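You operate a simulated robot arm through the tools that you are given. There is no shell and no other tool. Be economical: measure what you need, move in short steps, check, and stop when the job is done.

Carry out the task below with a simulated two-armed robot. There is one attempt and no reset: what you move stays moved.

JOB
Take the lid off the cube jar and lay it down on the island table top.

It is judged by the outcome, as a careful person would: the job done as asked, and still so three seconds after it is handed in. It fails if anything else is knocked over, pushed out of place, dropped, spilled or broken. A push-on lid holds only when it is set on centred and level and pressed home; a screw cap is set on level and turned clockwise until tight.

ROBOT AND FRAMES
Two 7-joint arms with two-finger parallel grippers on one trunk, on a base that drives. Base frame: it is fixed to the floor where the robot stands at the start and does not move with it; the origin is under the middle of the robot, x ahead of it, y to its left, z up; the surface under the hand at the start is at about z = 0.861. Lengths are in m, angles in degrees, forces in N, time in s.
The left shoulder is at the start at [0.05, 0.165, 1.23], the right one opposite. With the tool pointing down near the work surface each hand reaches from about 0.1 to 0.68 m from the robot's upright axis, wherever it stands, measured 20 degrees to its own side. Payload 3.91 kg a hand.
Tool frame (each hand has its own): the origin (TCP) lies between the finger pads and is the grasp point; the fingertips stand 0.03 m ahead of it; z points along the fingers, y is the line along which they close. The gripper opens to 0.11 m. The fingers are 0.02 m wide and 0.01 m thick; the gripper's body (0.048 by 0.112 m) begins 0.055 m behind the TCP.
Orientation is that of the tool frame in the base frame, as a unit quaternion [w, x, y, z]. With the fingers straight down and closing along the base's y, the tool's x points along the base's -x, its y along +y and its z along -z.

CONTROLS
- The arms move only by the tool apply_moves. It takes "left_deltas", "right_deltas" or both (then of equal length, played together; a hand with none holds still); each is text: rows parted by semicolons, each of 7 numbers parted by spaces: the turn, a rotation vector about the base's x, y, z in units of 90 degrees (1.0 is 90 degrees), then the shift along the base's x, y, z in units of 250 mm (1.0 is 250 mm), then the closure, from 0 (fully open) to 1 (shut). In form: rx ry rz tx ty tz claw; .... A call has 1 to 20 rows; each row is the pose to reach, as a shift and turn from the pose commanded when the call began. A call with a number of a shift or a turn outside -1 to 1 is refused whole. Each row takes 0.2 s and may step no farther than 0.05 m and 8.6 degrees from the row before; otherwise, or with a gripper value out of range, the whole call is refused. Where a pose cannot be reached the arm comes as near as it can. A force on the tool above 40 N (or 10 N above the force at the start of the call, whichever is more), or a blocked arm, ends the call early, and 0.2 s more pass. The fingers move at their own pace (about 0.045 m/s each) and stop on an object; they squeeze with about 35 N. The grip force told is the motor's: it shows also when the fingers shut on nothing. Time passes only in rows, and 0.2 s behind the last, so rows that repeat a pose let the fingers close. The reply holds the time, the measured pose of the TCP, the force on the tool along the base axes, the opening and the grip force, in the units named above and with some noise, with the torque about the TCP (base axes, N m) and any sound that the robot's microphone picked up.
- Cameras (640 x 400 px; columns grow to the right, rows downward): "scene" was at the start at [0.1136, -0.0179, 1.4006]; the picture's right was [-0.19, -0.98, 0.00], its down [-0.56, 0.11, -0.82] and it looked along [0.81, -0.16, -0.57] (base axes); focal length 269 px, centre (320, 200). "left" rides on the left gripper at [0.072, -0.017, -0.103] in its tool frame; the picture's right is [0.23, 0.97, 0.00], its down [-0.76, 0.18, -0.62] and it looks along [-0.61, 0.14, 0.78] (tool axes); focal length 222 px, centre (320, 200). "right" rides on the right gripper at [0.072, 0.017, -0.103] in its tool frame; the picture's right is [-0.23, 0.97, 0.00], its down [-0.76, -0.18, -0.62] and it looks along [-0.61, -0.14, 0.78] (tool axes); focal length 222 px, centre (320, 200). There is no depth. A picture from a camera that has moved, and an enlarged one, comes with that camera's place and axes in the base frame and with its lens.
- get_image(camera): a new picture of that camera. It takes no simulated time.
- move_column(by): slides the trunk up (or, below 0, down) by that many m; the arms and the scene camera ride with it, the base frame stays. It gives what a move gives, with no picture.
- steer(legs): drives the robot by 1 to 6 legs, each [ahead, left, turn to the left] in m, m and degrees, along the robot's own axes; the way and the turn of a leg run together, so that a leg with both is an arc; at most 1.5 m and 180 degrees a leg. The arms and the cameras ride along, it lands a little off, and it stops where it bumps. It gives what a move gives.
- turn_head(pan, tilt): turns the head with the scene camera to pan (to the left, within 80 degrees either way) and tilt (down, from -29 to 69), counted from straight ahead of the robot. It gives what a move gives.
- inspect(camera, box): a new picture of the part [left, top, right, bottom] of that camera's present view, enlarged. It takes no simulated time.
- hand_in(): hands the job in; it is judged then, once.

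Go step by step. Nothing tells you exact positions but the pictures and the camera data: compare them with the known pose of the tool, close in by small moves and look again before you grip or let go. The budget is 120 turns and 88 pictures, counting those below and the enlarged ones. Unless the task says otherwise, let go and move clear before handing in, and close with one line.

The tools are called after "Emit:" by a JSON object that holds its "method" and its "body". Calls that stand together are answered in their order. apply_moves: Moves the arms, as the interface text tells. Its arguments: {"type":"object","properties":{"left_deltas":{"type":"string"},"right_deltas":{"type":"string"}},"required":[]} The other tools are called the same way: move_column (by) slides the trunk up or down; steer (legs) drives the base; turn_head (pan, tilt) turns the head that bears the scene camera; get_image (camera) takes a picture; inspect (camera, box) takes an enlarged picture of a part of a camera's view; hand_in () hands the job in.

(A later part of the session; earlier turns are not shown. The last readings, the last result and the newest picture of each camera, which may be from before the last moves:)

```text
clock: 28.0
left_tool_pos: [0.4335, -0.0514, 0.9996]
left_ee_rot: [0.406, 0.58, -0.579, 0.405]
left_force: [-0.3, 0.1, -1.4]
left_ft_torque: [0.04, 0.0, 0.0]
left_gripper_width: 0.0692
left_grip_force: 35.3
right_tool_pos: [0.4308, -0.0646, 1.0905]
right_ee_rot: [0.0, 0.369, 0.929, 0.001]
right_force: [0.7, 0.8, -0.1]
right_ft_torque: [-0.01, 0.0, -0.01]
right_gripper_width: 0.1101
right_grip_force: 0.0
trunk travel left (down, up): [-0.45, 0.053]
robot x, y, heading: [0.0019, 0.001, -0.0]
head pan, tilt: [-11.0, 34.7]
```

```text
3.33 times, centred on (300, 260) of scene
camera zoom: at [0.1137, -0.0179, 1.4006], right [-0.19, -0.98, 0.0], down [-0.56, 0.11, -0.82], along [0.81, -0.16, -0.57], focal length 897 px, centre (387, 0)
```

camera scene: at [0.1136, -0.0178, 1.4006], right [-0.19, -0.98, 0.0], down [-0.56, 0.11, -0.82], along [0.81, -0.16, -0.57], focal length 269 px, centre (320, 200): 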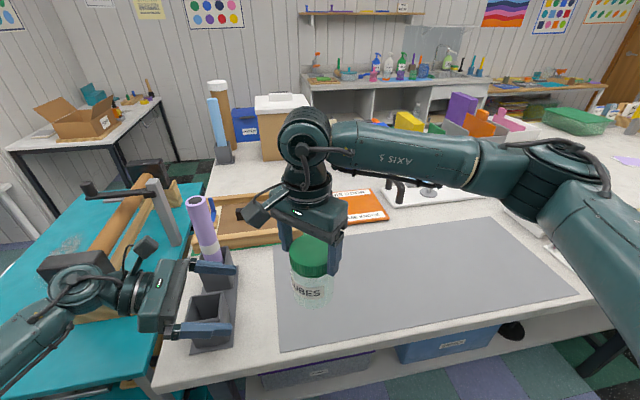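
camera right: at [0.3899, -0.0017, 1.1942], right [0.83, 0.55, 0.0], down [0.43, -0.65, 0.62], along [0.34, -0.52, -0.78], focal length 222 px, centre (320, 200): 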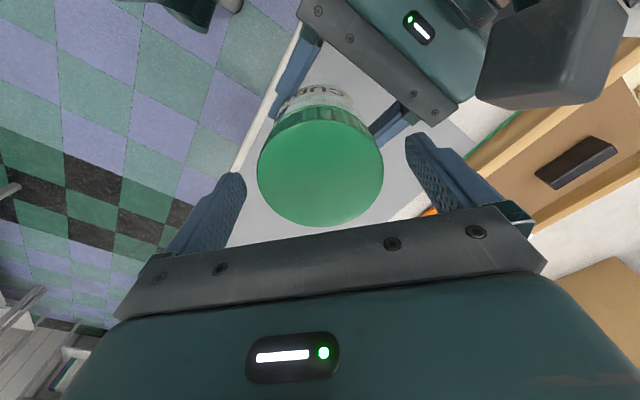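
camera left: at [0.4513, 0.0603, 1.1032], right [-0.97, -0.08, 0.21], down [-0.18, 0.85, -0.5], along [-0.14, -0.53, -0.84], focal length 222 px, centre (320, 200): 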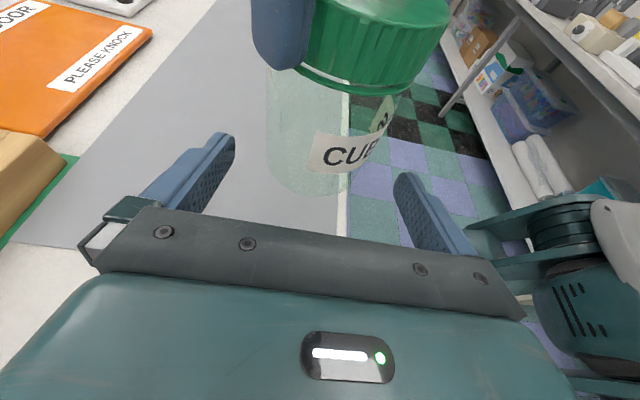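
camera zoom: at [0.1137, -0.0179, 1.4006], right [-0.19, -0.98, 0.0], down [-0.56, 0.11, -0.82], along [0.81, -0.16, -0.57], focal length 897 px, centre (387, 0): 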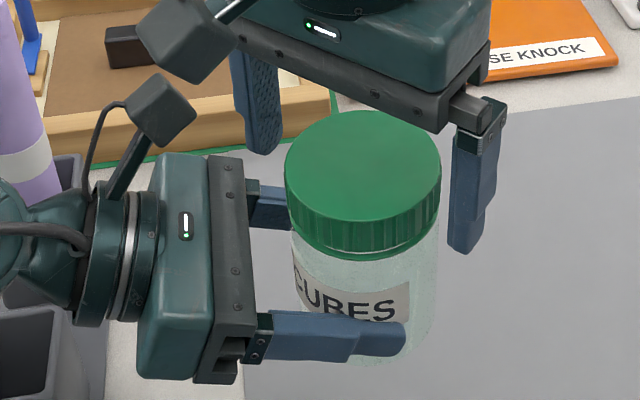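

The lid has visibly risen on its thread. I'll regrip and turn another 88° or so, letting the hand rise 2 mm with it.

Emit:
{"method": "apply_moves", "body": {"right_deltas": "0 0 0 0 0 0 0.3; 0 0 0 0 0 0 1; 0 0 0 0 0 0 1; 0 0 0 0 0 0 1; 0 0 0.06 0 0 0 1; 0 0 0.12 0 0 0.001 1; 0 0 0.18 0 0 0.001 1; 0 0 0.24 0 0 0.002 1; 0 0 0.3 0 0 0.002 1; 0 0 0.36 0 0 0.003 1; 0 0 0.42 0 -0.004 0.003 1; 0 0 0.48 0 -0.006 0.004 1; 0 0 0.54 0 -0.008 0.005 1; 0 0 0.6 0 -0.01 0.005 1; 0 0 0.66 0 -0.012 0.006 1; 0 0 0.72 0 -0.014 0.006 1; 0 0 0.78 0 -0.014 0.007 1; 0 0 0.84 0 -0.014 0.008 1; 0 0 0.9 0 -0.014 0.008 1; 0 0 0.96 0 -0.014 0.008 1"}}

Emit:
{"method": "inspect", "body": {"camera": "scene", "box": [220, 200, 380, 320]}}

```text
clock: 32.2
left_tool_pos: [0.4333, -0.051, 1.0002]
left_ee_rot: [0.405, 0.58, -0.578, 0.405]
left_force: [13.5, 6.6, 4.1]
left_ft_torque: [-0.47, 0.8, 0.21]
left_gripper_width: 0.069
left_grip_force: 35.4
right_tool_pos: [0.4321, -0.0681, 1.0925]
right_ee_rot: [-0.001, -0.369, 0.93, 0.0]
right_force: [-14.1, -6.1, -5.5]
right_ft_torque: [-0.13, 0.53, -0.02]
right_gripper_width: 0.0818
right_grip_force: 35.5
trunk travel left (down, up): [-0.45, 0.053]
robot x, y, heading: [-0.0046, -0.0049, -0.1]
head pan, tilt: [-11.0, 34.7]
```

```text
3.33 times, centred on (300, 260) of scene
camera zoom: at [0.1137, -0.0179, 1.4006], right [-0.19, -0.98, 0.0], down [-0.56, 0.11, -0.82], along [0.81, -0.16, -0.57], focal length 897 px, centre (387, 0)
```

zoom: 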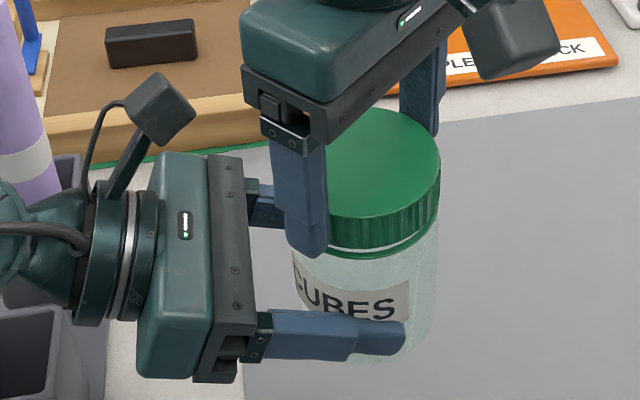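

The gap under the lid keeps growing. I'll ease the side load and try another gentle lift.

Emit:
{"method": "apply_moves", "body": {"right_deltas": "0 0 0 -0.01 -0.004 0 1; 0 0 0 -0.016 -0.006 0.008 1; 0 0 0 -0.016 -0.006 0.02 1; 0 0 0 -0.016 -0.006 0.03 1"}}

```text
clock: 33.2
left_tool_pos: [0.4325, -0.0531, 1.0045]
left_ee_rot: [-0.408, -0.576, 0.58, -0.408]
left_force: [-8.7, 0.8, 27.8]
left_ft_torque: [-0.56, -0.54, -0.23]
left_gripper_width: 0.0696
left_grip_force: 35.1
right_tool_pos: [0.4279, -0.0705, 1.0989]
right_ee_rot: [-0.001, -0.368, 0.93, 0.0]
right_force: [9.0, -0.4, -29.9]
right_ft_torque: [-0.01, -0.23, 0.07]
right_gripper_width: 0.0814
right_grip_force: 34.9
trunk travel left (down, up): [-0.45, 0.053]
robot x, y, heading: [-0.0024, -0.0022, -0.0]
head pan, tilt: [-11.0, 34.7]
```

It's still threaded, so another stroke is needed. I'll ease down, release, re-centre, turn back and regrip.

Emit:
{"method": "apply_moves", "body": {"right_deltas": "0 0 0 0.01 0.006 -0.014 1; 0 0 0 0.014 0.01 -0.026 1; 0 0 0 0.014 0.01 -0.026 0.3; 0 0 0 0.016 0.013 -0.02 0; 0 0 0 0.016 0.013 -0.018 0; 0 0 -0.09 0.016 0.013 -0.018 0; 0 0 -0.18 0.016 0.013 -0.018 0; 0 0 -0.27 0.016 0.013 -0.018 0; 0 0 -0.36 0.016 0.013 -0.018 0; 0 0 -0.45 0.016 0.013 -0.018 0; 0 0 -0.54 0.016 0.013 -0.018 0; 0 0 -0.63 0.016 0.013 -0.018 0; 0 0 -0.72 0.016 0.013 -0.018 0; 0 0 -0.81 0.016 0.013 -0.018 0; 0 0 -0.9 0.016 0.013 -0.018 0; 0 0 -0.98 0.016 0.013 -0.018 0; 0 0 -0.98 0.016 0.013 -0.018 0.3; 0 0 -0.98 0.016 0.013 -0.018 1; 0 0 -0.98 0.016 0.013 -0.018 1; 0 0 -0.98 0.016 0.013 -0.018 1"}}

Emit:
{"method": "inspect", "body": {"camera": "scene", "box": [220, 200, 380, 320]}}

```text
clock: 37.4
left_tool_pos: [0.4317, -0.0536, 0.9995]
left_ee_rot: [0.406, 0.58, -0.579, 0.405]
left_force: [-5.9, -5.3, 0.1]
left_ft_torque: [0.42, -0.41, -0.06]
left_gripper_width: 0.0693
left_grip_force: 35.0
right_tool_pos: [0.432, -0.0665, 1.0949]
right_ee_rot: [0.0, 0.382, 0.924, 0.001]
right_force: [5.7, 5.2, -0.5]
right_ft_torque: [0.09, -0.1, 0.02]
right_gripper_width: 0.0803
right_grip_force: 34.7
trunk travel left (down, up): [-0.45, 0.053]
robot x, y, heading: [-0.0002, 0.003, 0.1]
head pan, tilt: [-11.0, 34.7]
```

```text
3.33 times, centred on (300, 260) of scene
camera zoom: at [0.1137, -0.0179, 1.4006], right [-0.19, -0.98, 0.0], down [-0.56, 0.11, -0.82], along [0.81, -0.16, -0.57], focal length 897 px, centre (387, 0)
```

zoom: 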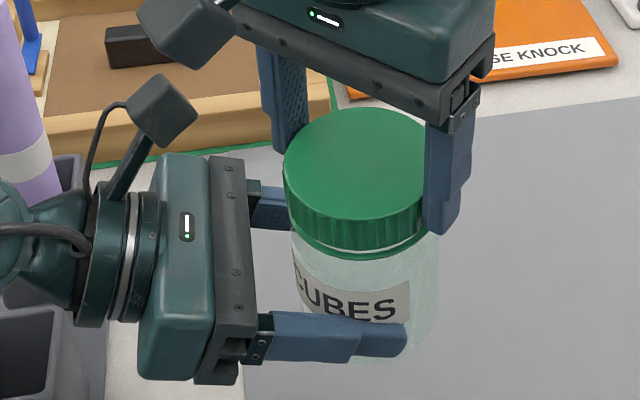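

The grip reads narrower (0.0803 m), so I'll check centring from the right camera before turning.

Emit:
{"method": "get_image", "body": {"camera": "right"}}

```text
52 pictures are left
camera right: at [0.3919, -0.0026, 1.1992], right [0.85, 0.53, 0.0], down [0.41, -0.67, 0.62], along [0.33, -0.53, -0.78], focal length 222 px, centre (320, 200)
```

right: 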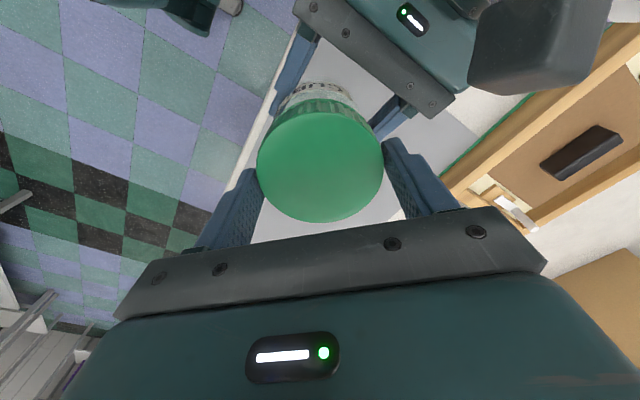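

The lid sits about 4–5 mm off along the hand's forward axis. I'll reopen, shift the hand by (-3, +3) mm and regrip.

Emit:
{"method": "apply_moves", "body": {"right_deltas": "0 0 0 0 0 0 0.4; 0 0 0 -0.006 0.006 0 0.2; 0 0 0 -0.013 0.014 0 0.1; 0 0 0 -0.013 0.014 0 0.1; 0 0 0 -0.013 0.014 0 1; 0 0 0 -0.013 0.014 0 1; 0 0 0 -0.013 0.014 0 1"}}

Emit:
{"method": "inspect", "body": {"camera": "right", "box": [200, 60, 440, 260]}}

```text
clock: 39.0
left_tool_pos: [0.4335, -0.0517, 1.0009]
left_ee_rot: [0.406, 0.58, -0.579, 0.405]
left_force: [-3.3, -3.4, -0.1]
left_ft_torque: [0.34, -0.32, -0.05]
left_gripper_width: 0.0692
left_grip_force: 34.9
right_tool_pos: [0.4274, -0.0627, 1.0953]
right_ee_rot: [0.0, 0.382, 0.924, 0.0]
right_force: [2.4, 2.5, 0.3]
right_ft_torque: [-0.01, 0.06, 0.07]
right_gripper_width: 0.0802
right_grip_force: 35.5
trunk travel left (down, up): [-0.45, 0.053]
robot x, y, heading: [-0.0002, 0.0012, -0.0]
head pan, tilt: [-11.0, 34.7]
```

```text
2.00 times, centred on (320, 160) of right
camera zoom: at [0.3887, 0.0007, 1.1991], right [0.85, 0.53, 0.0], down [0.41, -0.66, 0.62], along [0.33, -0.53, -0.78], focal length 444 px, centre (320, 280)
```

zoom: 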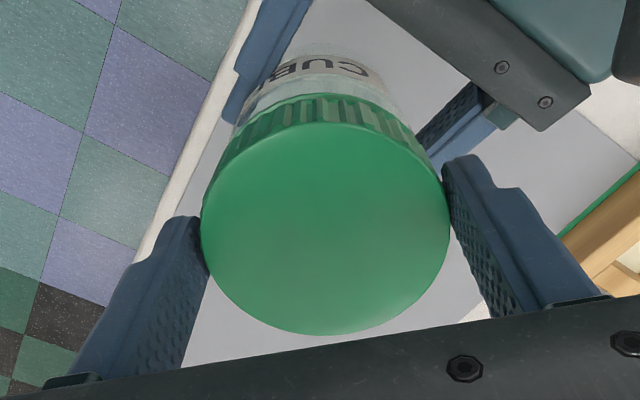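

The width stays 0.080 m after the shift, so that is the lid's true diameter. The wider reading earlier came from the neck band below it. The side load is now only about 3 N, so I'll turn another 88°, rising 2.5 mm.

Emit:
{"method": "apply_moves", "body": {"right_deltas": "0 0 0 0.004 0.004 0 1; 0 0 0.06 0.004 0.004 0.001 1; 0 0 0.12 0.004 0.004 0.001 1; 0 0 0.18 0.004 0.004 0.002 1; 0 0 0.24 0.004 0.004 0.003 1; 0 0 0.3 0.004 0.004 0.003 1; 0 0 0.36 0.004 0.004 0.004 1; 0 0 0.42 0.004 0.003 0.004 1; 0 0 0.48 0.004 0.002 0.005 1; 0 0 0.54 0.004 0 0.006 1; 0 0 0.6 0.004 0 0.006 1; 0 0 0.66 0.004 0 0.007 1; 0 0 0.72 0.004 0 0.008 1; 0 0 0.78 0.004 0 0.008 1; 0 0 0.84 0.004 0 0.009 1; 0 0 0.9 0.004 0 0.01 1; 0 0 0.96 0.004 0 0.01 1; 0 0 0.98 0.004 0 0.01 1"}}

Emit:
{"method": "inspect", "body": {"camera": "scene", "box": [220, 200, 380, 320]}}

```text
clock: 42.8
left_tool_pos: [0.4326, -0.0512, 0.9998]
left_ee_rot: [-0.406, -0.579, 0.58, -0.404]
left_force: [4.1, 7.2, -2.7]
left_ft_torque: [-0.36, 0.19, 0.15]
left_gripper_width: 0.0691
left_grip_force: 35.5
right_tool_pos: [0.4293, -0.0624, 1.0983]
right_ee_rot: [0.001, -0.369, 0.929, 0.001]
right_force: [-4.2, -7.2, 1.7]
right_ft_torque: [-0.29, 0.13, -0.13]
right_gripper_width: 0.0793
right_grip_force: 34.9
trunk travel left (down, up): [-0.45, 0.053]
robot x, y, heading: [0.0027, -0.0021, -0.0]
head pan, tilt: [-11.0, 34.7]
```

```text
3.33 times, centred on (300, 260) of scene
camera zoom: at [0.1137, -0.0179, 1.4006], right [-0.19, -0.98, 0.0], down [-0.56, 0.11, -0.82], along [0.81, -0.16, -0.57], focal length 897 px, centre (387, 0)
```

zoom: 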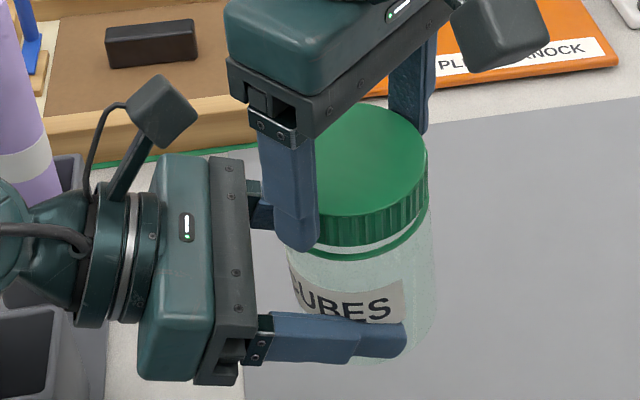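

The lid now sits noticeably higher and looks loose on the neck. I'll try lifting again.

Emit:
{"method": "apply_moves", "body": {"right_deltas": "0 0 0 0 -0.006 0.01 1; 0 0 0 0 -0.006 0.02 1; 0 0 0 0 -0.006 0.03 1"}}

Emit:
{"method": "inspect", "body": {"camera": "scene", "box": [220, 200, 380, 320]}}

```text
clock: 43.6
left_tool_pos: [0.4328, -0.0515, 0.9994]
left_ee_rot: [0.406, 0.58, -0.579, 0.405]
left_force: [-0.8, -2.0, -0.9]
left_ft_torque: [0.19, -0.09, 0.0]
left_gripper_width: 0.0693
left_grip_force: 34.7
right_tool_pos: [0.4309, -0.0634, 1.1059]
right_ee_rot: [0.0, -0.368, 0.93, 0.0]
right_force: [0.7, 1.9, -1.1]
right_ft_torque: [0.06, -0.01, 0.0]
right_gripper_width: 0.0792
right_grip_force: 35.0
trunk travel left (down, up): [-0.45, 0.053]
robot x, y, heading: [-0.0028, -0.0001, -0.1]
head pan, tilt: [-11.0, 34.7]
```

```text
3.33 times, centred on (300, 260) of scene
camera zoom: at [0.1137, -0.0179, 1.4006], right [-0.19, -0.98, 0.0], down [-0.56, 0.11, -0.82], along [0.81, -0.16, -0.57], focal length 897 px, centre (387, 0)
```

zoom: 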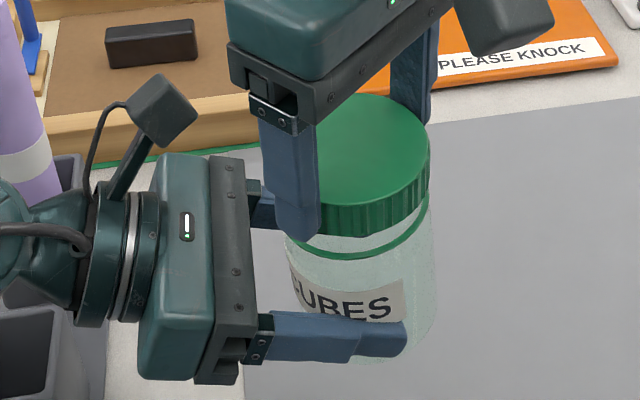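

The lid is free, with no pulling force left. I'll lift it straight up and carry it to the right, clear of the jar.

Emit:
{"method": "apply_moves", "body": {"right_deltas": "0 0 0 0 0 0.08 1; 0 0 0 0 0 0.16 1; 0 0 0 0 0 0.24 1; 0 0 -0.05 0.02 -0.12 0.24 1; 0 0 -0.12 0.04 -0.26 0.24 1; 0 0 -0.2 0.06 -0.42 0.24 1; 0 0 -0.28 0.08 -0.58 0.2 1; 0 0 -0.36 0.1 -0.74 0.1 1; 0 0 -0.44 0.1 -0.86 0 1; 0 0 -0.48 0.1 -0.94 -0.12 1; 0 0 -0.48 0.1 -0.94 -0.12 1"}}

Emit:
{"method": "get_image", "body": {"camera": "scene"}}

Emit:
{"method": "get_image", "body": {"camera": "right"}}

```text
clock: 46.0
left_tool_pos: [0.4336, -0.0506, 0.9997]
left_ee_rot: [0.406, 0.58, -0.578, 0.405]
left_force: [-0.7, 0.4, -2.5]
left_ft_torque: [-0.02, 0.01, 0.02]
left_gripper_width: 0.0694
left_grip_force: 35.1
right_tool_pos: [0.4544, -0.2998, 1.0753]
right_ee_rot: [0.0, 0.0, 1.0, 0.001]
right_force: [0.2, -0.2, -0.7]
right_ft_torque: [0.0, -0.02, 0.01]
right_gripper_width: 0.0791
right_grip_force: 34.8
trunk travel left (down, up): [-0.45, 0.053]
robot x, y, heading: [-0.001, -0.0024, 0.2]
head pan, tilt: [-11.0, 34.7]
```

```text
48 pictures are left
camera scene: at [0.1137, -0.0177, 1.4006], right [-0.19, -0.98, 0.0], down [-0.56, 0.11, -0.82], along [0.81, -0.16, -0.57], focal length 269 px, centre (320, 200)
```

scene: 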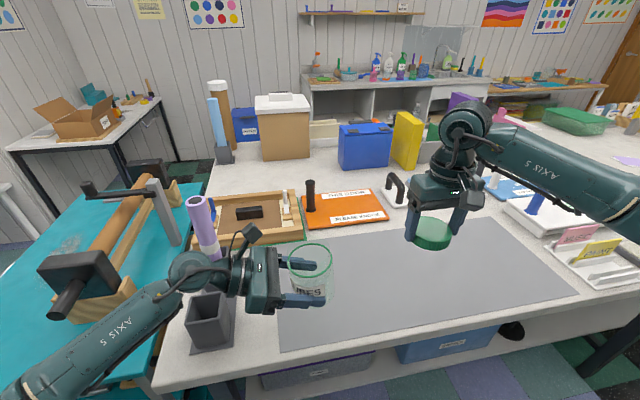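

```text
47 pictures are left
camera right: at [0.3823, -0.2817, 1.1791], right [0.23, 0.97, 0.0], down [0.76, -0.18, 0.62], along [0.61, -0.14, -0.78], focal length 222 px, centre (320, 200)
```

right: 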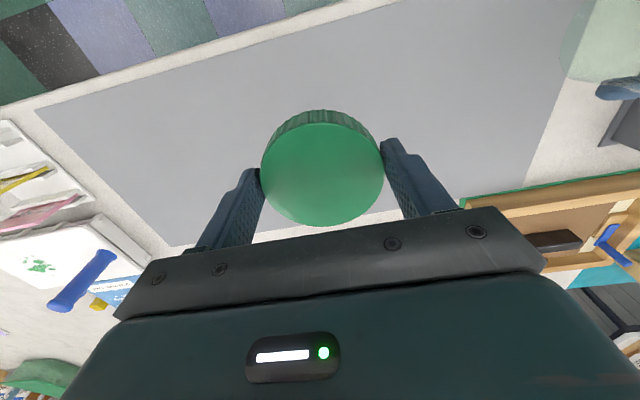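

I have the lid over clear mat at about (0.454, -0.30). I'll lower it most of the way and look.

Emit:
{"method": "apply_moves", "body": {"right_deltas": "0 0 0 0 0 -0.16 1; 0 0 0 0 0 -0.32 1; 0 0 0 0 0 -0.46 1; 0 0 0 0 0 -0.56 1; 0 0 0 0 0 -0.64 1; 0 0 0 0 0 -0.66 1; 0 0 0 0 0 -0.66 1"}}

Emit:
{"method": "inspect", "body": {"camera": "scene", "box": [380, 200, 520, 300]}}

```text
clock: 47.6
left_tool_pos: [0.4334, -0.0511, 0.9994]
left_ee_rot: [0.406, 0.579, -0.579, 0.405]
left_force: [0.5, -0.1, -0.7]
left_ft_torque: [0.01, -0.02, -0.02]
left_gripper_width: 0.0694
left_grip_force: 35.0
right_tool_pos: [0.4553, -0.2993, 0.9109]
right_ee_rot: [0.0, 0.0, 1.0, -0.001]
right_force: [0.5, 0.3, -0.2]
right_ft_torque: [0.0, -0.02, -0.04]
right_gripper_width: 0.0793
right_grip_force: 35.2
trunk travel left (down, up): [-0.45, 0.053]
robot x, y, heading: [-0.0026, 0.0044, -0.1]
head pan, tilt: [-11.0, 34.7]
```

```text
4.00 times, centred on (450, 250) of scene
camera zoom: at [0.1137, -0.0179, 1.4006], right [-0.19, -0.98, 0.0], down [-0.56, 0.11, -0.82], along [0.81, -0.16, -0.57], focal length 1077 px, centre (-200, 0)
```

zoom: 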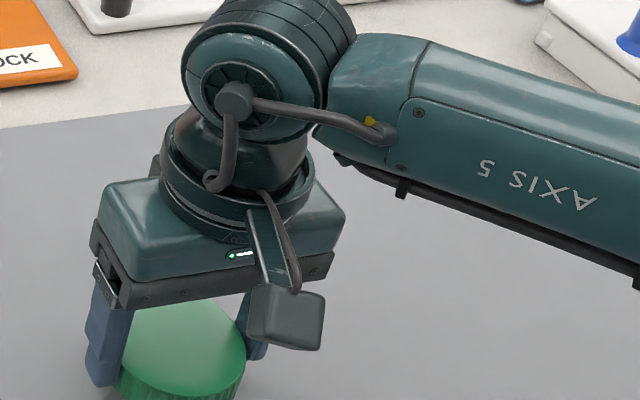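

Nothing has touched yet. I'll lower in fine 2 mm steps, watching the force.

Emit:
{"method": "apply_moves", "body": {"right_deltas": "0 0 0 0 0 -0.012 1; 0 0 0 0 0 -0.024 1; 0 0 0 0 0 -0.036 1; 0 0 0 0 0 -0.044 1"}}

Emit:
{"method": "inspect", "body": {"camera": "scene", "box": [380, 240, 480, 320]}}

```text
clock: 48.6
left_tool_pos: [0.4327, -0.0515, 0.9998]
left_ee_rot: [0.406, 0.58, -0.579, 0.405]
left_force: [-0.2, 1.4, -1.0]
left_ft_torque: [0.05, 0.03, 0.0]
left_gripper_width: 0.0692
left_grip_force: 35.1
right_tool_pos: [0.4557, -0.2993, 0.8992]
right_ee_rot: [0.0, 0.0, 1.0, 0.0]
right_force: [-1.1, -0.5, 0.1]
right_ft_torque: [0.01, -0.01, -0.01]
right_gripper_width: 0.079
right_grip_force: 35.7
trunk travel left (down, up): [-0.45, 0.053]
robot x, y, heading: [-0.0013, 0.0019, 0.0]
head pan, tilt: [-11.0, 34.7]
```

```text
5.00 times, centred on (430, 280) of scene
camera zoom: at [0.1137, -0.0179, 1.4006], right [-0.19, -0.98, 0.0], down [-0.56, 0.11, -0.82], along [0.81, -0.16, -0.57], focal length 1346 px, centre (-230, -200)
```

zoom: 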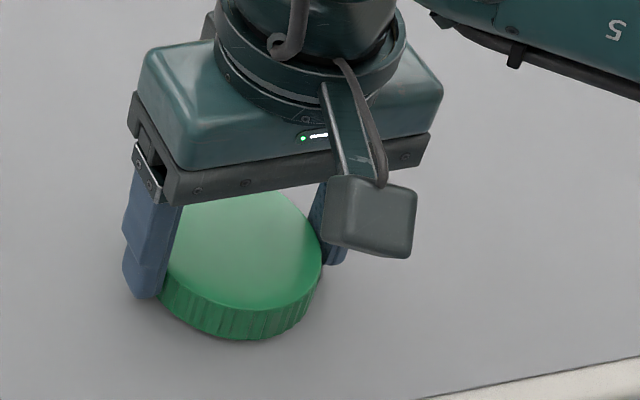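

Emit:
{"method": "apply_moves", "body": {"right_deltas": "0 0 0 0 0 -0.008 1; 0 0 0 0 0 -0.016 1; 0 0 0 0 0 -0.022 1; 0 0 0 0 0 -0.028 1"}}

```text
clock: 49.6
left_tool_pos: [0.4325, -0.051, 1.0009]
left_ee_rot: [0.405, 0.58, -0.579, 0.406]
left_force: [0.0, -0.2, -2.1]
left_ft_torque: [0.03, -0.04, 0.02]
left_gripper_width: 0.0689
left_grip_force: 35.0
right_tool_pos: [0.4544, -0.2986, 0.895]
right_ee_rot: [0.003, 0.001, 1.0, 0.0]
right_force: [-4.4, -1.2, 14.6]
right_ft_torque: [0.28, -0.3, 0.12]
right_gripper_width: 0.079
right_grip_force: 35.1
trunk travel left (down, up): [-0.45, 0.053]
robot x, y, heading: [0.0029, -0.0036, 0.2]
head pan, tilt: [-11.0, 34.7]
```

The lid has touched down at TCP z of about 0.895 with 15 N. I'll take off the pressure, open, and raise the hand straight up.

Emit:
{"method": "apply_moves", "body": {"right_deltas": "0 0 0 0 0 0.008 1; 0 0 0 0 0 0.008 0.3; 0 0 0 0 0 0.01 0; 0 0 0 0 0 0.01 0; 0 0 0 0 0 0.01 0; 0 0 0 0 0 0.08 0; 0 0 0 0 0 0.2 0; 0 0 0 0 0 0.36 0; 0 0 0 0 -0.1 0.52 0; 0 0 0 0 -0.2 0.68 0; 0 0 0 0 -0.2 0.68 0"}}

Emit:
{"method": "get_image", "body": {"camera": "scene"}}

Emit:
{"method": "get_image", "body": {"camera": "left"}}

```text
clock: 52.0
left_tool_pos: [0.4326, -0.0526, 0.9995]
left_ee_rot: [0.406, 0.58, -0.578, 0.406]
left_force: [0.8, -0.4, -0.9]
left_ft_torque: [0.04, 0.0, -0.01]
left_gripper_width: 0.0694
left_grip_force: 35.2
right_tool_pos: [0.4545, -0.3489, 1.0619]
right_ee_rot: [0.0, 0.0, 1.0, 0.0]
right_force: [0.3, 0.5, 0.2]
right_ft_torque: [0.01, 0.04, 0.01]
right_gripper_width: 0.1102
right_grip_force: 0.0
trunk travel left (down, up): [-0.45, 0.053]
robot x, y, heading: [0.003, 0.0044, 0.4]
head pan, tilt: [-11.0, 34.7]
```

```text
44 pictures are left
camera scene: at [0.1138, -0.0179, 1.4006], right [-0.19, -0.98, 0.0], down [-0.56, 0.11, -0.82], along [0.81, -0.16, -0.57], focal length 269 px, centre (320, 200)
```

scene: 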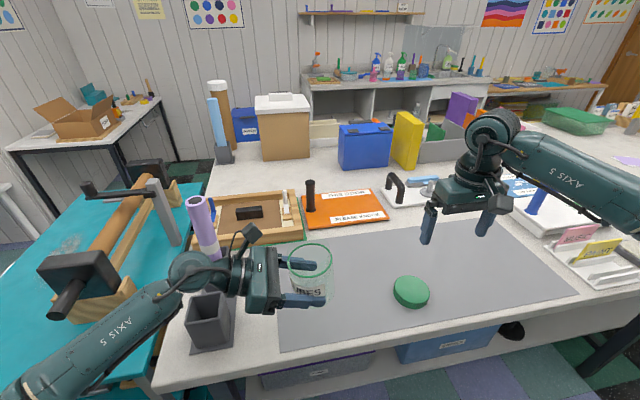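

```text
43 pictures are left
camera left: at [0.4513, 0.0204, 1.1029], right [-0.97, -0.08, 0.22], down [-0.18, 0.85, -0.5], along [-0.14, -0.53, -0.84], focal length 222 px, centre (320, 200)
```

left: 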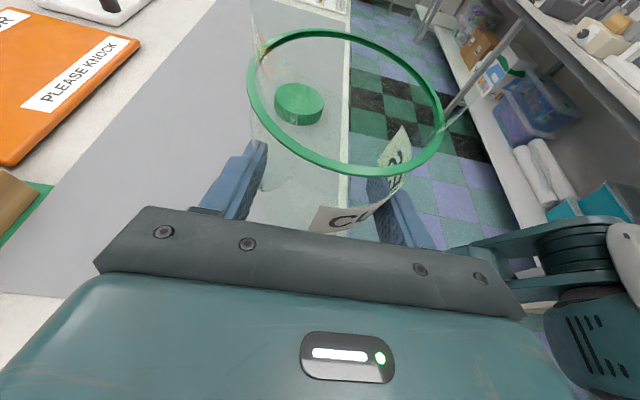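

The lid is lying on the table, and the open jar (empty) is upright in the left hand. I'll move the jar right, away from the pen holder, and lower it partway toward a clear spot.

Emit:
{"method": "apply_moves", "body": {"left_deltas": "0 0 0 0.04 -0.12 0 1; 0 0 0 0.08 -0.24 0 1; 0 0 0 0.12 -0.34 0 1; 0 0 0 0.16 -0.42 -0.08 1; 0 0 0 0.16 -0.42 -0.16 1; 0 0 0 0.16 -0.42 -0.24 1; 0 0 0 0.16 -0.42 -0.24 1"}}

Emit:
{"method": "get_image", "body": {"camera": "scene"}}

Emit:
{"method": "get_image", "body": {"camera": "right"}}

```text
clock: 53.6
left_tool_pos: [0.473, -0.1561, 0.9404]
left_ee_rot: [0.405, 0.581, -0.578, 0.405]
left_force: [0.9, 0.1, -1.4]
left_ft_torque: [0.05, 0.0, 0.04]
left_gripper_width: 0.069
left_grip_force: 34.5
right_tool_pos: [0.4547, -0.3494, 1.0614]
right_ee_rot: [-0.001, 0.0, 1.0, 0.001]
right_force: [0.7, 0.1, -0.6]
right_ft_torque: [-0.01, 0.0, 0.0]
right_gripper_width: 0.11
right_grip_force: 0.0
trunk travel left (down, up): [-0.45, 0.053]
robot x, y, heading: [0.0009, 0.0036, -0.1]
head pan, tilt: [-11.0, 34.7]
```

```text
42 pictures are left
camera scene: at [0.1137, -0.0179, 1.4006], right [-0.19, -0.98, 0.0], down [-0.56, 0.11, -0.82], along [0.81, -0.16, -0.57], focal length 269 px, centre (320, 200)
```

scene: 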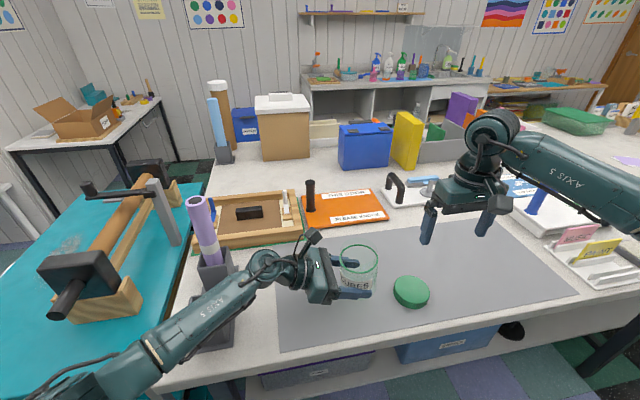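

```text
41 pictures are left
camera right: at [0.3818, -0.3321, 1.1651], right [0.23, 0.97, 0.0], down [0.76, -0.18, 0.62], along [0.61, -0.14, -0.78], focal length 222 px, centre (320, 200)
```

right: 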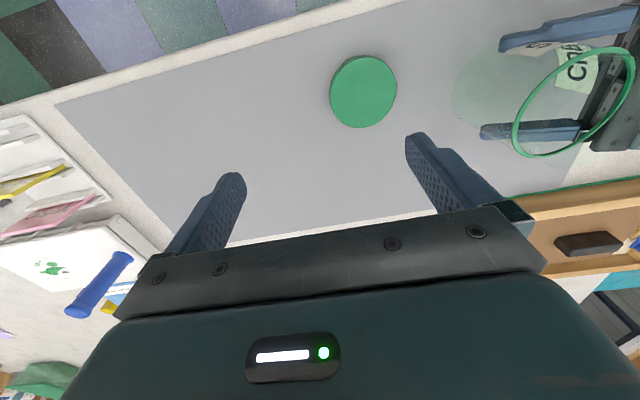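

The left forearm passes near the empty holder box in this view, so I'll look closer before lowering.

Emit:
{"method": "inspect", "body": {"camera": "scene", "box": [120, 220, 320, 380]}}

Emit:
{"method": "get_image", "body": {"camera": "left"}}

```text
2.50 times, centred on (220, 300) of scene
camera zoom: at [0.1137, -0.0179, 1.4006], right [-0.19, -0.98, 0.0], down [-0.56, 0.11, -0.82], along [0.81, -0.16, -0.57], focal length 673 px, centre (570, -50)
```

zoom: 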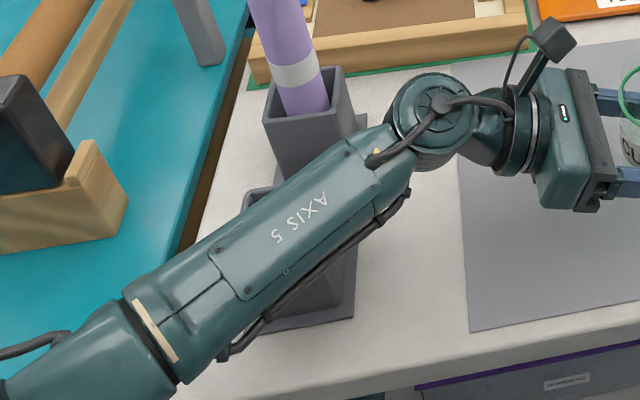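

```text
39 pictures are left
camera left: at [0.4909, -0.0843, 1.0429], right [-0.97, -0.08, 0.22], down [-0.18, 0.85, -0.5], along [-0.14, -0.53, -0.84], focal length 222 px, centre (320, 200)
```

left: 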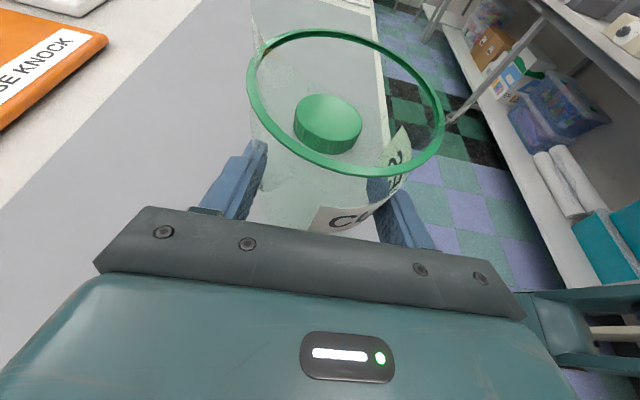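

The forearm would come very close to the holder box if lowered here, so I'll go back up to the earlier safe spot. The right hand can then take the jar from above and set it back in its original place.

Emit:
{"method": "apply_moves", "body": {"left_deltas": "0 0 0 0 0 0.08 1; 0 0 0 0 0 0.16 1; 0 0 0 0 0 0.24 1; 0 0 0 -0.04 0.1 0.24 1; 0 0 0 -0.08 0.2 0.24 1; 0 0 0 -0.12 0.3 0.24 1; 0 0 0 -0.16 0.38 0.24 1; 0 0 0 -0.16 0.42 0.24 1; 0 0 0 -0.16 0.42 0.24 1", "right_deltas": "0 0 0.06 0 0 0.15 0; 0 0 0.12 0 0 0.3 0; 0 0 0.18 0 0 0.44 0; 0 0 0.24 0 0.12 0.44 0; 0 0 0.3 0 0.26 0.44 0; 0 0 0.36 -0.04 0.42 0.44 0; 0 0 0.42 -0.08 0.56 0.44 0; 0 0 0.44 -0.1 0.7 0.44 0; 0 0 0.44 -0.1 0.8 0.44 0"}}

Emit:
{"method": "get_image", "body": {"camera": "scene"}}

Emit:
{"method": "get_image", "body": {"camera": "right"}}

```text
clock: 55.6
left_tool_pos: [0.4342, -0.0501, 0.9998]
left_ee_rot: [0.406, 0.58, -0.579, 0.405]
left_force: [-0.5, -0.3, -0.9]
left_ft_torque: [-0.02, 0.0, 0.0]
left_gripper_width: 0.0693
left_grip_force: 34.7
right_tool_pos: [0.4302, -0.1487, 1.1738]
right_ee_rot: [0.0, -0.339, 0.941, 0.0]
right_force: [0.5, -0.9, -0.1]
right_ft_torque: [0.0, 0.0, 0.01]
right_gripper_width: 0.1098
right_grip_force: 0.1
trunk travel left (down, up): [-0.45, 0.053]
robot x, y, heading: [0.0005, -0.0014, 0.2]
head pan, tilt: [-11.0, 34.7]
```

```text
38 pictures are left
camera scene: at [0.1138, -0.0176, 1.4006], right [-0.19, -0.98, 0.0], down [-0.56, 0.11, -0.82], along [0.81, -0.16, -0.57], focal length 269 px, centre (320, 200)
```

scene: 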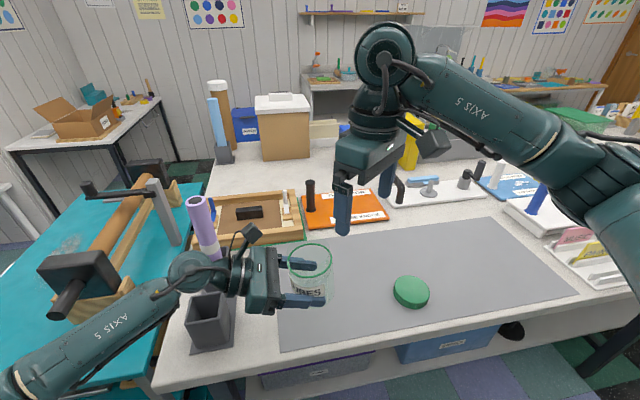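

```text
37 pictures are left
camera right: at [0.3633, -0.1815, 1.2769], right [-0.45, 0.9, 0.0], down [0.7, 0.35, 0.62], along [0.56, 0.28, -0.78], focal length 222 px, centre (320, 200)
```

right: 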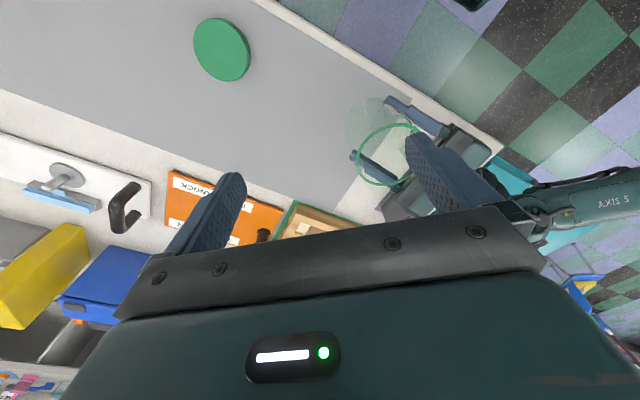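

The jar is back at the safe spot. I'll bring the right hand over its rim, staying about 3 cm above, and check alignment.

Emit:
{"method": "apply_moves", "body": {"right_deltas": "0 0 0 0 0.12 0 0; 0 0 0 0 0.24 0 0; 0 0 0 0.002 0.335 -0.08 0; 0 0 0 0.002 0.335 -0.16 0; 0 0 0 0.002 0.335 -0.16 0"}}

Emit:
{"method": "get_image", "body": {"camera": "right"}}

Emit:
{"method": "inspect", "body": {"camera": "scene", "box": [220, 180, 400, 320]}}

```text
clock: 56.8
left_tool_pos: [0.4327, -0.0508, 1.0013]
left_ee_rot: [0.407, 0.579, -0.579, 0.405]
left_force: [-0.3, 0.0, -1.8]
left_ft_torque: [0.04, -0.06, -0.02]
left_gripper_width: 0.069
left_grip_force: 34.8
right_tool_pos: [0.4301, -0.065, 1.1326]
right_ee_rot: [0.0, -0.339, 0.941, -0.001]
right_force: [-0.5, 0.0, -0.5]
right_ft_torque: [0.04, 0.03, -0.03]
right_gripper_width: 0.1101
right_grip_force: 0.1
trunk travel left (down, up): [-0.45, 0.053]
robot x, y, heading: [-0.0066, -0.0023, 0.1]
head pan, tilt: [-11.0, 34.7]
```

```text
36 pictures are left
camera right: at [0.3631, -0.098, 1.2363], right [-0.45, 0.9, 0.0], down [0.7, 0.35, 0.62], along [0.56, 0.28, -0.78], focal length 222 px, centre (320, 200)
```

right: 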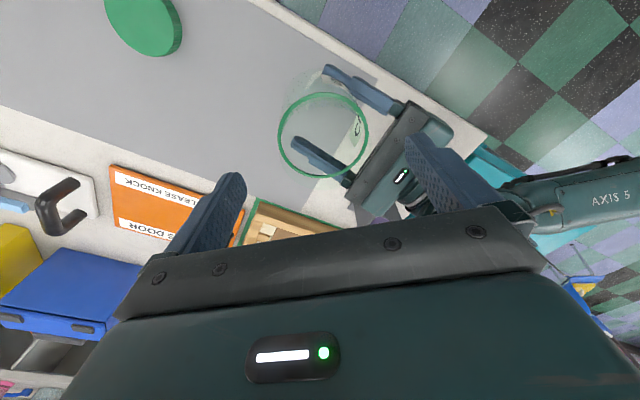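

```text
2.86 times, centred on (310, 250) of scene
camera zoom: at [0.1137, -0.0177, 1.4006], right [-0.19, -0.98, 0.0], down [-0.56, 0.11, -0.82], along [0.81, -0.16, -0.57], focal length 769 px, centre (349, 57)
```

zoom: 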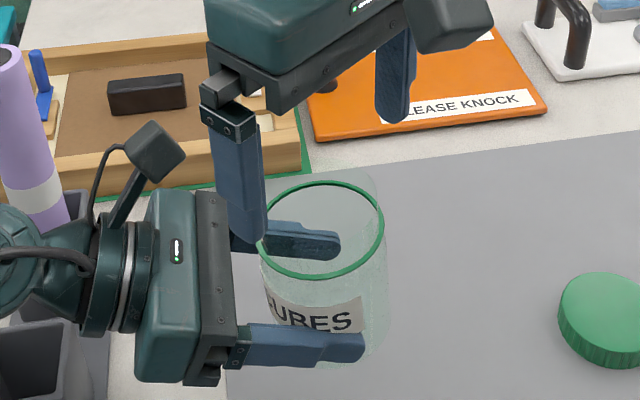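

The rim is centred under the right hand at about (0.432, -0.062). I'll lower onto the neck and close the right hand while the left still holds the jar.

Emit:
{"method": "apply_moves", "body": {"right_deltas": "0 0 0 0.006 0.008 -0.07 0; 0 0 0 0.006 0.008 -0.14 0; 0 0 0 0.006 0.008 -0.2 0; 0 0 0 0.006 0.008 -0.2 0.3; 0 0 0 0.006 0.008 -0.2 0.6; 0 0 0 0.006 0.008 -0.2 1; 0 0 0 0.006 0.008 -0.2 1; 0 0 0 0.006 0.008 -0.2 1"}}

Emit:
{"method": "inspect", "body": {"camera": "scene", "box": [220, 200, 380, 320]}}

Emit:
{"method": "inspect", "body": {"camera": "right", "box": [200, 60, 440, 260]}}

```text
clock: 58.6
left_tool_pos: [0.4332, -0.0526, 0.9995]
left_ee_rot: [0.405, 0.581, -0.578, 0.406]
left_force: [8.2, -12.3, -1.7]
left_ft_torque: [0.84, 0.72, -0.1]
left_gripper_width: 0.069
left_grip_force: 35.3
right_tool_pos: [0.431, -0.0621, 1.0829]
right_ee_rot: [0.0, -0.341, 0.94, 0.002]
right_force: [-6.8, 12.1, -0.2]
right_ft_torque: [0.18, -0.03, 0.26]
right_gripper_width: 0.0733
right_grip_force: 35.6
trunk travel left (down, up): [-0.45, 0.053]
robot x, y, heading: [0.0012, -0.0034, -0.0]
head pan, tilt: [-11.0, 34.7]
```

```text
3.33 times, centred on (300, 260) of scene
camera zoom: at [0.1137, -0.0179, 1.4006], right [-0.19, -0.98, 0.0], down [-0.56, 0.11, -0.82], along [0.81, -0.16, -0.57], focal length 897 px, centre (387, 0)
```

zoom: 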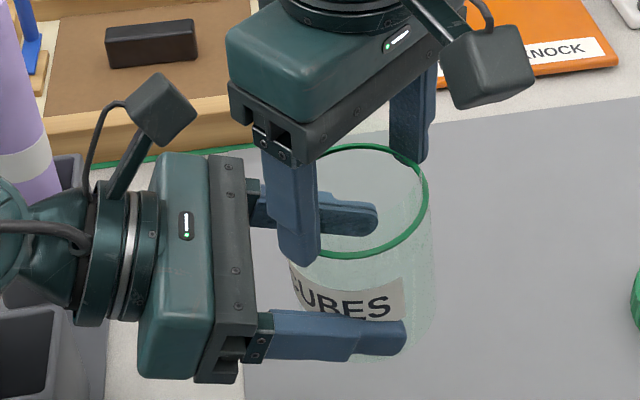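

```text
2.00 times, centred on (320, 160) of right
camera zoom: at [0.3637, -0.0962, 1.1863], right [-0.45, 0.89, 0.0], down [0.7, 0.35, 0.62], along [0.56, 0.28, -0.78], focal length 444 px, centre (320, 280)
```

zoom: 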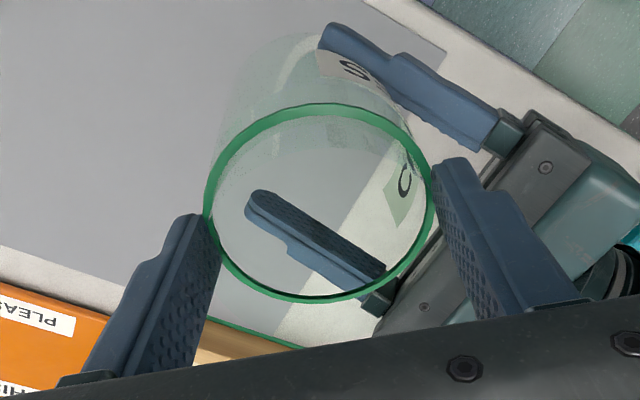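

The right hand holds the neck (0.073 m). I'll ease the side load, release the left hand and back it straight out.

Emit:
{"method": "apply_moves", "body": {"right_deltas": "0 0 0 -0.008 0.014 0 1; 0 0 0 -0.008 0.014 0 1; 0 0 0 -0.008 0.014 0 1; 0 0 0 -0.008 0.014 0 1; 0 0 0 -0.008 0.014 0 1; 0 0 0 -0.008 0.014 0 1; 0 0 0 -0.008 0.014 0 1; 0 0 0 -0.008 0.014 0 1; 0 0 0 -0.008 0.014 0 1; 0 0 0 -0.008 0.014 0 1", "left_deltas": "0 0 0 0 0 0 1; 0 0 0 0 0 0 0.5; 0 0 0 0 0 0 0.2; 0 0 0 0 0 0 0; 0 0 0 0 0 0 0; 0 0 0 0 0.1 0 0; 0 0 0 0 0.26 0 0; 0 0 0 0 0.42 0 0; 0 0 0 0 0.58 0 0; 0 0 0 0 0.62 0 0"}}

Emit:
{"method": "get_image", "body": {"camera": "scene"}}

```text
clock: 60.8
left_tool_pos: [0.4339, 0.1043, 1.0003]
left_ee_rot: [0.406, 0.58, -0.579, 0.405]
left_force: [0.9, 0.8, 1.0]
left_ft_torque: [-0.01, 0.02, -0.01]
left_gripper_width: 0.11
left_grip_force: 0.0
right_tool_pos: [0.4296, -0.0599, 1.0819]
right_ee_rot: [0.0, -0.338, 0.941, 0.001]
right_force: [-0.2, -0.3, 0.2]
right_ft_torque: [-0.01, 0.0, 0.0]
right_gripper_width: 0.0731
right_grip_force: 34.2
trunk travel left (down, up): [-0.45, 0.053]
robot x, y, heading: [0.0011, 0.002, 0.2]
head pan, tilt: [-11.0, 34.7]
```

```text
32 pictures are left
camera scene: at [0.1137, -0.018, 1.4006], right [-0.19, -0.98, 0.0], down [-0.56, 0.11, -0.82], along [0.81, -0.16, -0.57], focal length 269 px, centre (320, 200)
```

scene: 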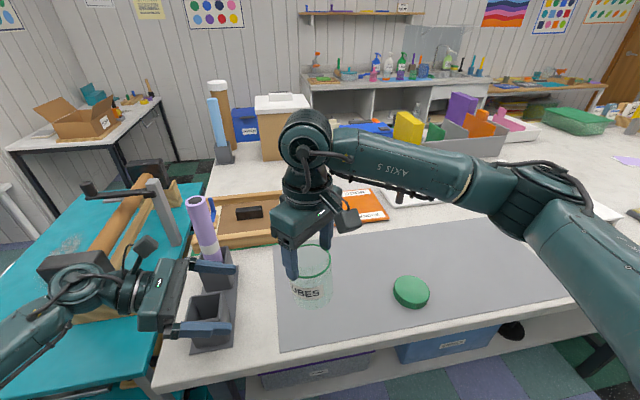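

The jar hangs securely from the right hand, clear of the left. I'll raise the left hand out of the way and carry the jar back over its original spot at (0.597, -0.032), stopping about 1 cm above the table.

Emit:
{"method": "apply_moves", "body": {"left_deltas": "0 0 0 0 0 0.12 0; 0 0 0 0 0 0.24 0; 0 0 0 0 0.04 0.36 0; 0 0 0 -0.04 0.1 0.48 0; 0 0 0 -0.08 0.16 0.6 0; 0 0 0 -0.12 0.22 0.68 0; 0 0 0 -0.16 0.28 0.72 0; 0 0 0 -0.2 0.34 0.72 0; 0 0 0 -0.2 0.34 0.72 0", "right_deltas": "0 0 0 0.1 0.02 0.04 1; 0 0 0 0.24 0.04 0.04 1; 0 0 0 0.38 0.06 0.04 1; 0 0 0 0.52 0.09 0.04 1; 0 0 0 0.66 0.11 0.04 1; 0 0 0 0.67 0.112 -0.08 1; 0 0 0 0.67 0.112 -0.2 1; 0 0 0 0.67 0.112 -0.32 1; 0 0 0 0.67 0.112 -0.356 1"}}

Emit:
{"method": "inspect", "body": {"camera": "scene", "box": [240, 190, 340, 290]}}

Emit:
{"method": "get_image", "body": {"camera": "scene"}}

```text
clock: 62.8
left_tool_pos: [0.3829, 0.1897, 1.1801]
left_ee_rot: [0.407, 0.579, -0.579, 0.406]
left_force: [-1.2, 1.5, 0.8]
left_ft_torque: [0.01, -0.04, 0.02]
left_gripper_width: 0.1099
left_grip_force: 0.0
right_tool_pos: [0.5741, -0.0565, 1.0038]
right_ee_rot: [0.0, -0.34, 0.941, -0.001]
right_force: [0.2, 0.6, -1.3]
right_ft_torque: [-0.06, 0.01, 0.01]
right_gripper_width: 0.0724
right_grip_force: 35.1
right hand out of reach, approached as far as the arm can: row 5, 6, 7, 8, 9
trunk travel left (down, up): [-0.45, 0.053]
robot x, y, heading: [0.0029, 0.0054, 0.0]
head pan, tilt: [-11.0, 34.7]
```

```text
4.00 times, centred on (290, 240) of scene
camera zoom: at [0.1128, -0.0158, 1.4008], right [-0.19, -0.98, 0.0], down [-0.56, 0.11, -0.82], along [0.81, -0.16, -0.57], focal length 1077 px, centre (440, 40)
```

zoom: 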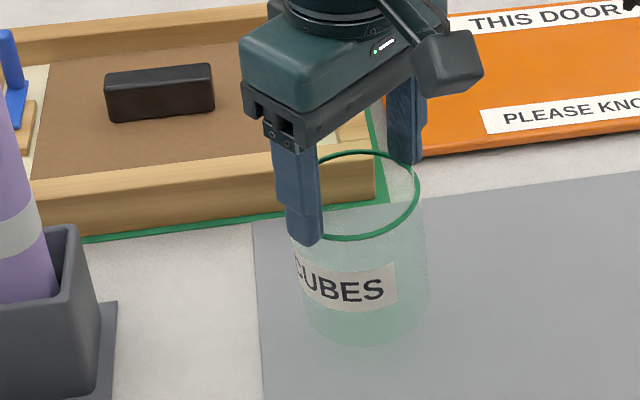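

```text
30 pictures are left
camera scene: at [0.1128, -0.0158, 1.4008], right [-0.19, -0.98, 0.0], down [-0.56, 0.11, -0.82], along [0.81, -0.16, -0.57], focal length 269 px, centre (320, 200)
```

scene: 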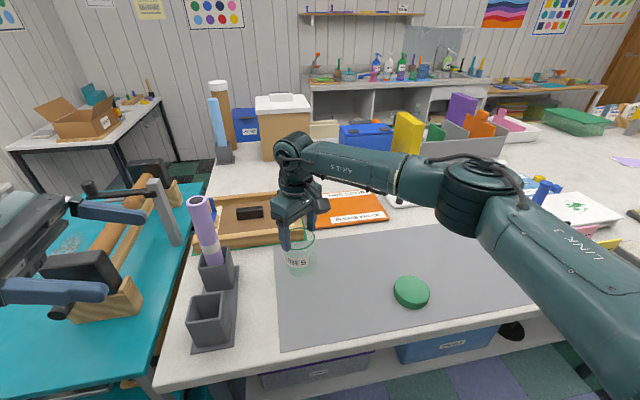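

At this wrist yaw the arm falls about 2 cm short, leaving the jar hanging about 2 cm above the mat. I'll turn the wrist back to straight, which reached this spot before.

Emit:
{"method": "apply_moves", "body": {"right_deltas": "0 0 -0.08 0 0 0 1; 0 0 -0.16 0 0 0 1; 0 0 -0.24 0 0 0 1; 0 0 -0.32 0 0 0 1; 0 0 -0.4 0 0 0 1; 0 0 -0.44 0 0 0 1; 0 0 -0.44 0 0 0 1"}}

Emit:
{"method": "inspect", "body": {"camera": "scene", "box": [240, 190, 340, 290]}}

```text
clock: 64.4
left_tool_pos: [0.3844, 0.189, 1.1797]
left_ee_rot: [0.406, 0.579, -0.579, 0.405]
left_force: [0.1, -0.1, 0.6]
left_ft_torque: [0.03, 0.05, -0.04]
left_gripper_width: 0.1102
left_grip_force: 0.1
right_tool_pos: [0.5748, -0.0596, 1.0035]
right_ee_rot: [0.0, 0.001, 1.0, -0.001]
right_force: [0.2, -0.3, -2.4]
right_ft_torque: [0.0, 0.01, -0.05]
right_gripper_width: 0.072
right_grip_force: 35.1
trunk travel left (down, up): [-0.45, 0.053]
robot x, y, heading: [-0.0011, 0.0036, 0.2]
head pan, tilt: [-11.0, 34.7]
```

```text
4.00 times, centred on (290, 240) of scene
camera zoom: at [0.1137, -0.0179, 1.4006], right [-0.19, -0.98, 0.0], down [-0.56, 0.11, -0.82], along [0.81, -0.16, -0.57], focal length 1077 px, centre (440, 40)
```

zoom: 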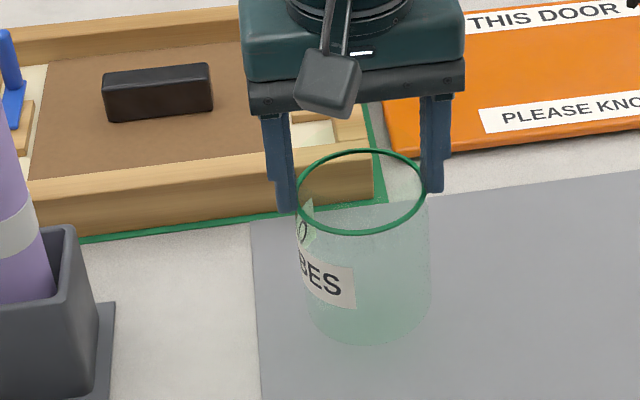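

Now I'll shift over the original spot and lower to about 1 cm above the table.

Emit:
{"method": "apply_moves", "body": {"right_deltas": "0 0 0 0.04 0.06 0 1; 0 0 0 0.076 0.114 0 1; 0 0 0 0.076 0.114 -0.03 1; 0 0 0 0.076 0.114 -0.05 1; 0 0 0 0.076 0.114 -0.05 1"}}

Emit:
{"method": "inspect", "body": {"camera": "scene", "box": [240, 190, 340, 290]}}

```text
clock: 65.6
left_tool_pos: [0.3825, 0.1895, 1.1794]
left_ee_rot: [0.406, 0.58, -0.579, 0.405]
left_force: [0.2, -0.7, -0.7]
left_ft_torque: [0.0, 0.05, -0.01]
left_gripper_width: 0.1099
left_grip_force: 0.0
right_tool_pos: [0.5941, -0.0306, 0.9917]
right_ee_rot: [0.0, 0.0, 1.0, 0.0]
right_force: [-1.1, -0.6, -0.8]
right_ft_torque: [-0.01, 0.0, 0.02]
right_gripper_width: 0.0725
right_grip_force: 34.6
trunk travel left (down, up): [-0.45, 0.053]
robot x, y, heading: [0.0011, -0.0006, 0.1]
head pan, tilt: [-11.0, 34.7]
```

```text
4.00 times, centred on (290, 240) of scene
camera zoom: at [0.1137, -0.018, 1.4006], right [-0.19, -0.98, 0.0], down [-0.56, 0.11, -0.82], along [0.81, -0.16, -0.57], focal length 1077 px, centre (440, 40)
```

zoom: 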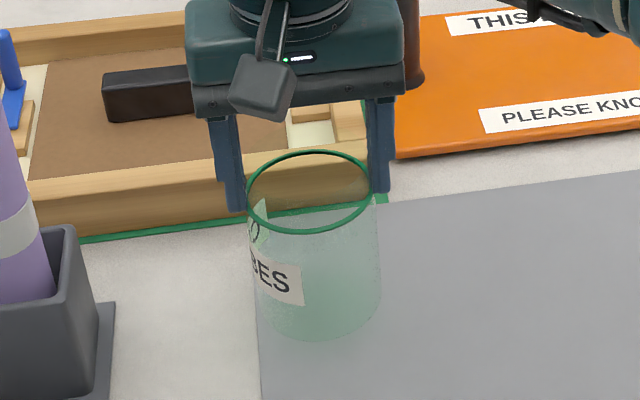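

The jar is over its original place, about 8 mm up. I'll lower in small steps until it touches.

Emit:
{"method": "apply_moves", "body": {"right_deltas": "0 0 0 0 0 -0.01 1; 0 0 0 0 0 -0.02 1; 0 0 0 0 0 -0.028 1; 0 0 0 0 0 -0.034 1"}}

```text
clock: 66.6
left_tool_pos: [0.3829, 0.1881, 1.1801]
left_ee_rot: [0.406, 0.58, -0.578, 0.406]
left_force: [0.6, -0.5, -0.3]
left_ft_torque: [0.0, 0.01, 0.03]
left_gripper_width: 0.1103
left_grip_force: 0.1
right_tool_pos: [0.5932, -0.0298, 0.9826]
right_ee_rot: [0.0, 0.0, 1.0, 0.0]
right_force: [0.4, -0.3, -1.9]
right_ft_torque: [-0.01, 0.01, 0.05]
right_gripper_width: 0.0722
right_grip_force: 35.0
trunk travel left (down, up): [-0.45, 0.053]
robot x, y, heading: [-0.0009, -0.0025, -0.1]
head pan, tilt: [-11.0, 34.7]
```

Emit:
{"method": "apply_moves", "body": {"right_deltas": "0 0 0 0 0 -0.004 1; 0 0 0 0 0 -0.008 1; 0 0 0 0 0 -0.012 1; 0 0 0 0 0 -0.014 1"}}

Emit:
{"method": "inspect", "body": {"camera": "scene", "box": [240, 190, 340, 290]}}

```text
clock: 67.6
left_tool_pos: [0.3825, 0.1895, 1.1792]
left_ee_rot: [0.406, 0.579, -0.579, 0.406]
left_force: [-0.1, 0.4, 1.0]
left_ft_torque: [-0.01, 0.03, 0.01]
left_gripper_width: 0.1101
left_grip_force: 0.0
right_tool_pos: [0.5937, -0.0308, 0.9811]
right_ee_rot: [0.001, 0.0, 1.0, 0.001]
right_force: [-0.7, -0.5, 9.9]
right_ft_torque: [-0.01, -0.26, -0.04]
right_gripper_width: 0.0722
right_grip_force: 35.1
trunk travel left (down, up): [-0.45, 0.053]
robot x, y, heading: [-0.0016, 0.0019, 0.2]
head pan, tilt: [-11.0, 34.7]
```

```text
4.00 times, centred on (290, 240) of scene
camera zoom: at [0.1123, -0.018, 1.4009], right [-0.19, -0.98, 0.0], down [-0.56, 0.11, -0.82], along [0.81, -0.16, -0.57], focal length 1077 px, centre (440, 40)
```

zoom: 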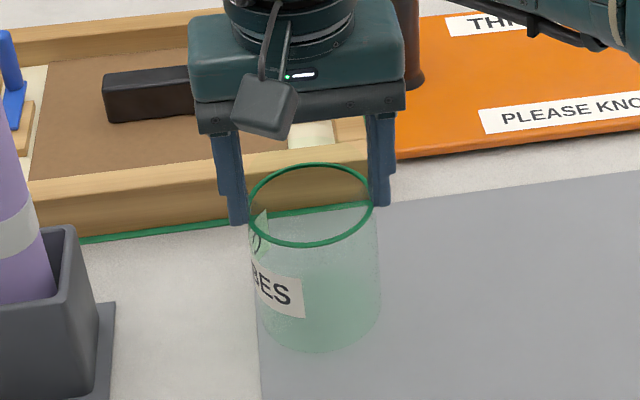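

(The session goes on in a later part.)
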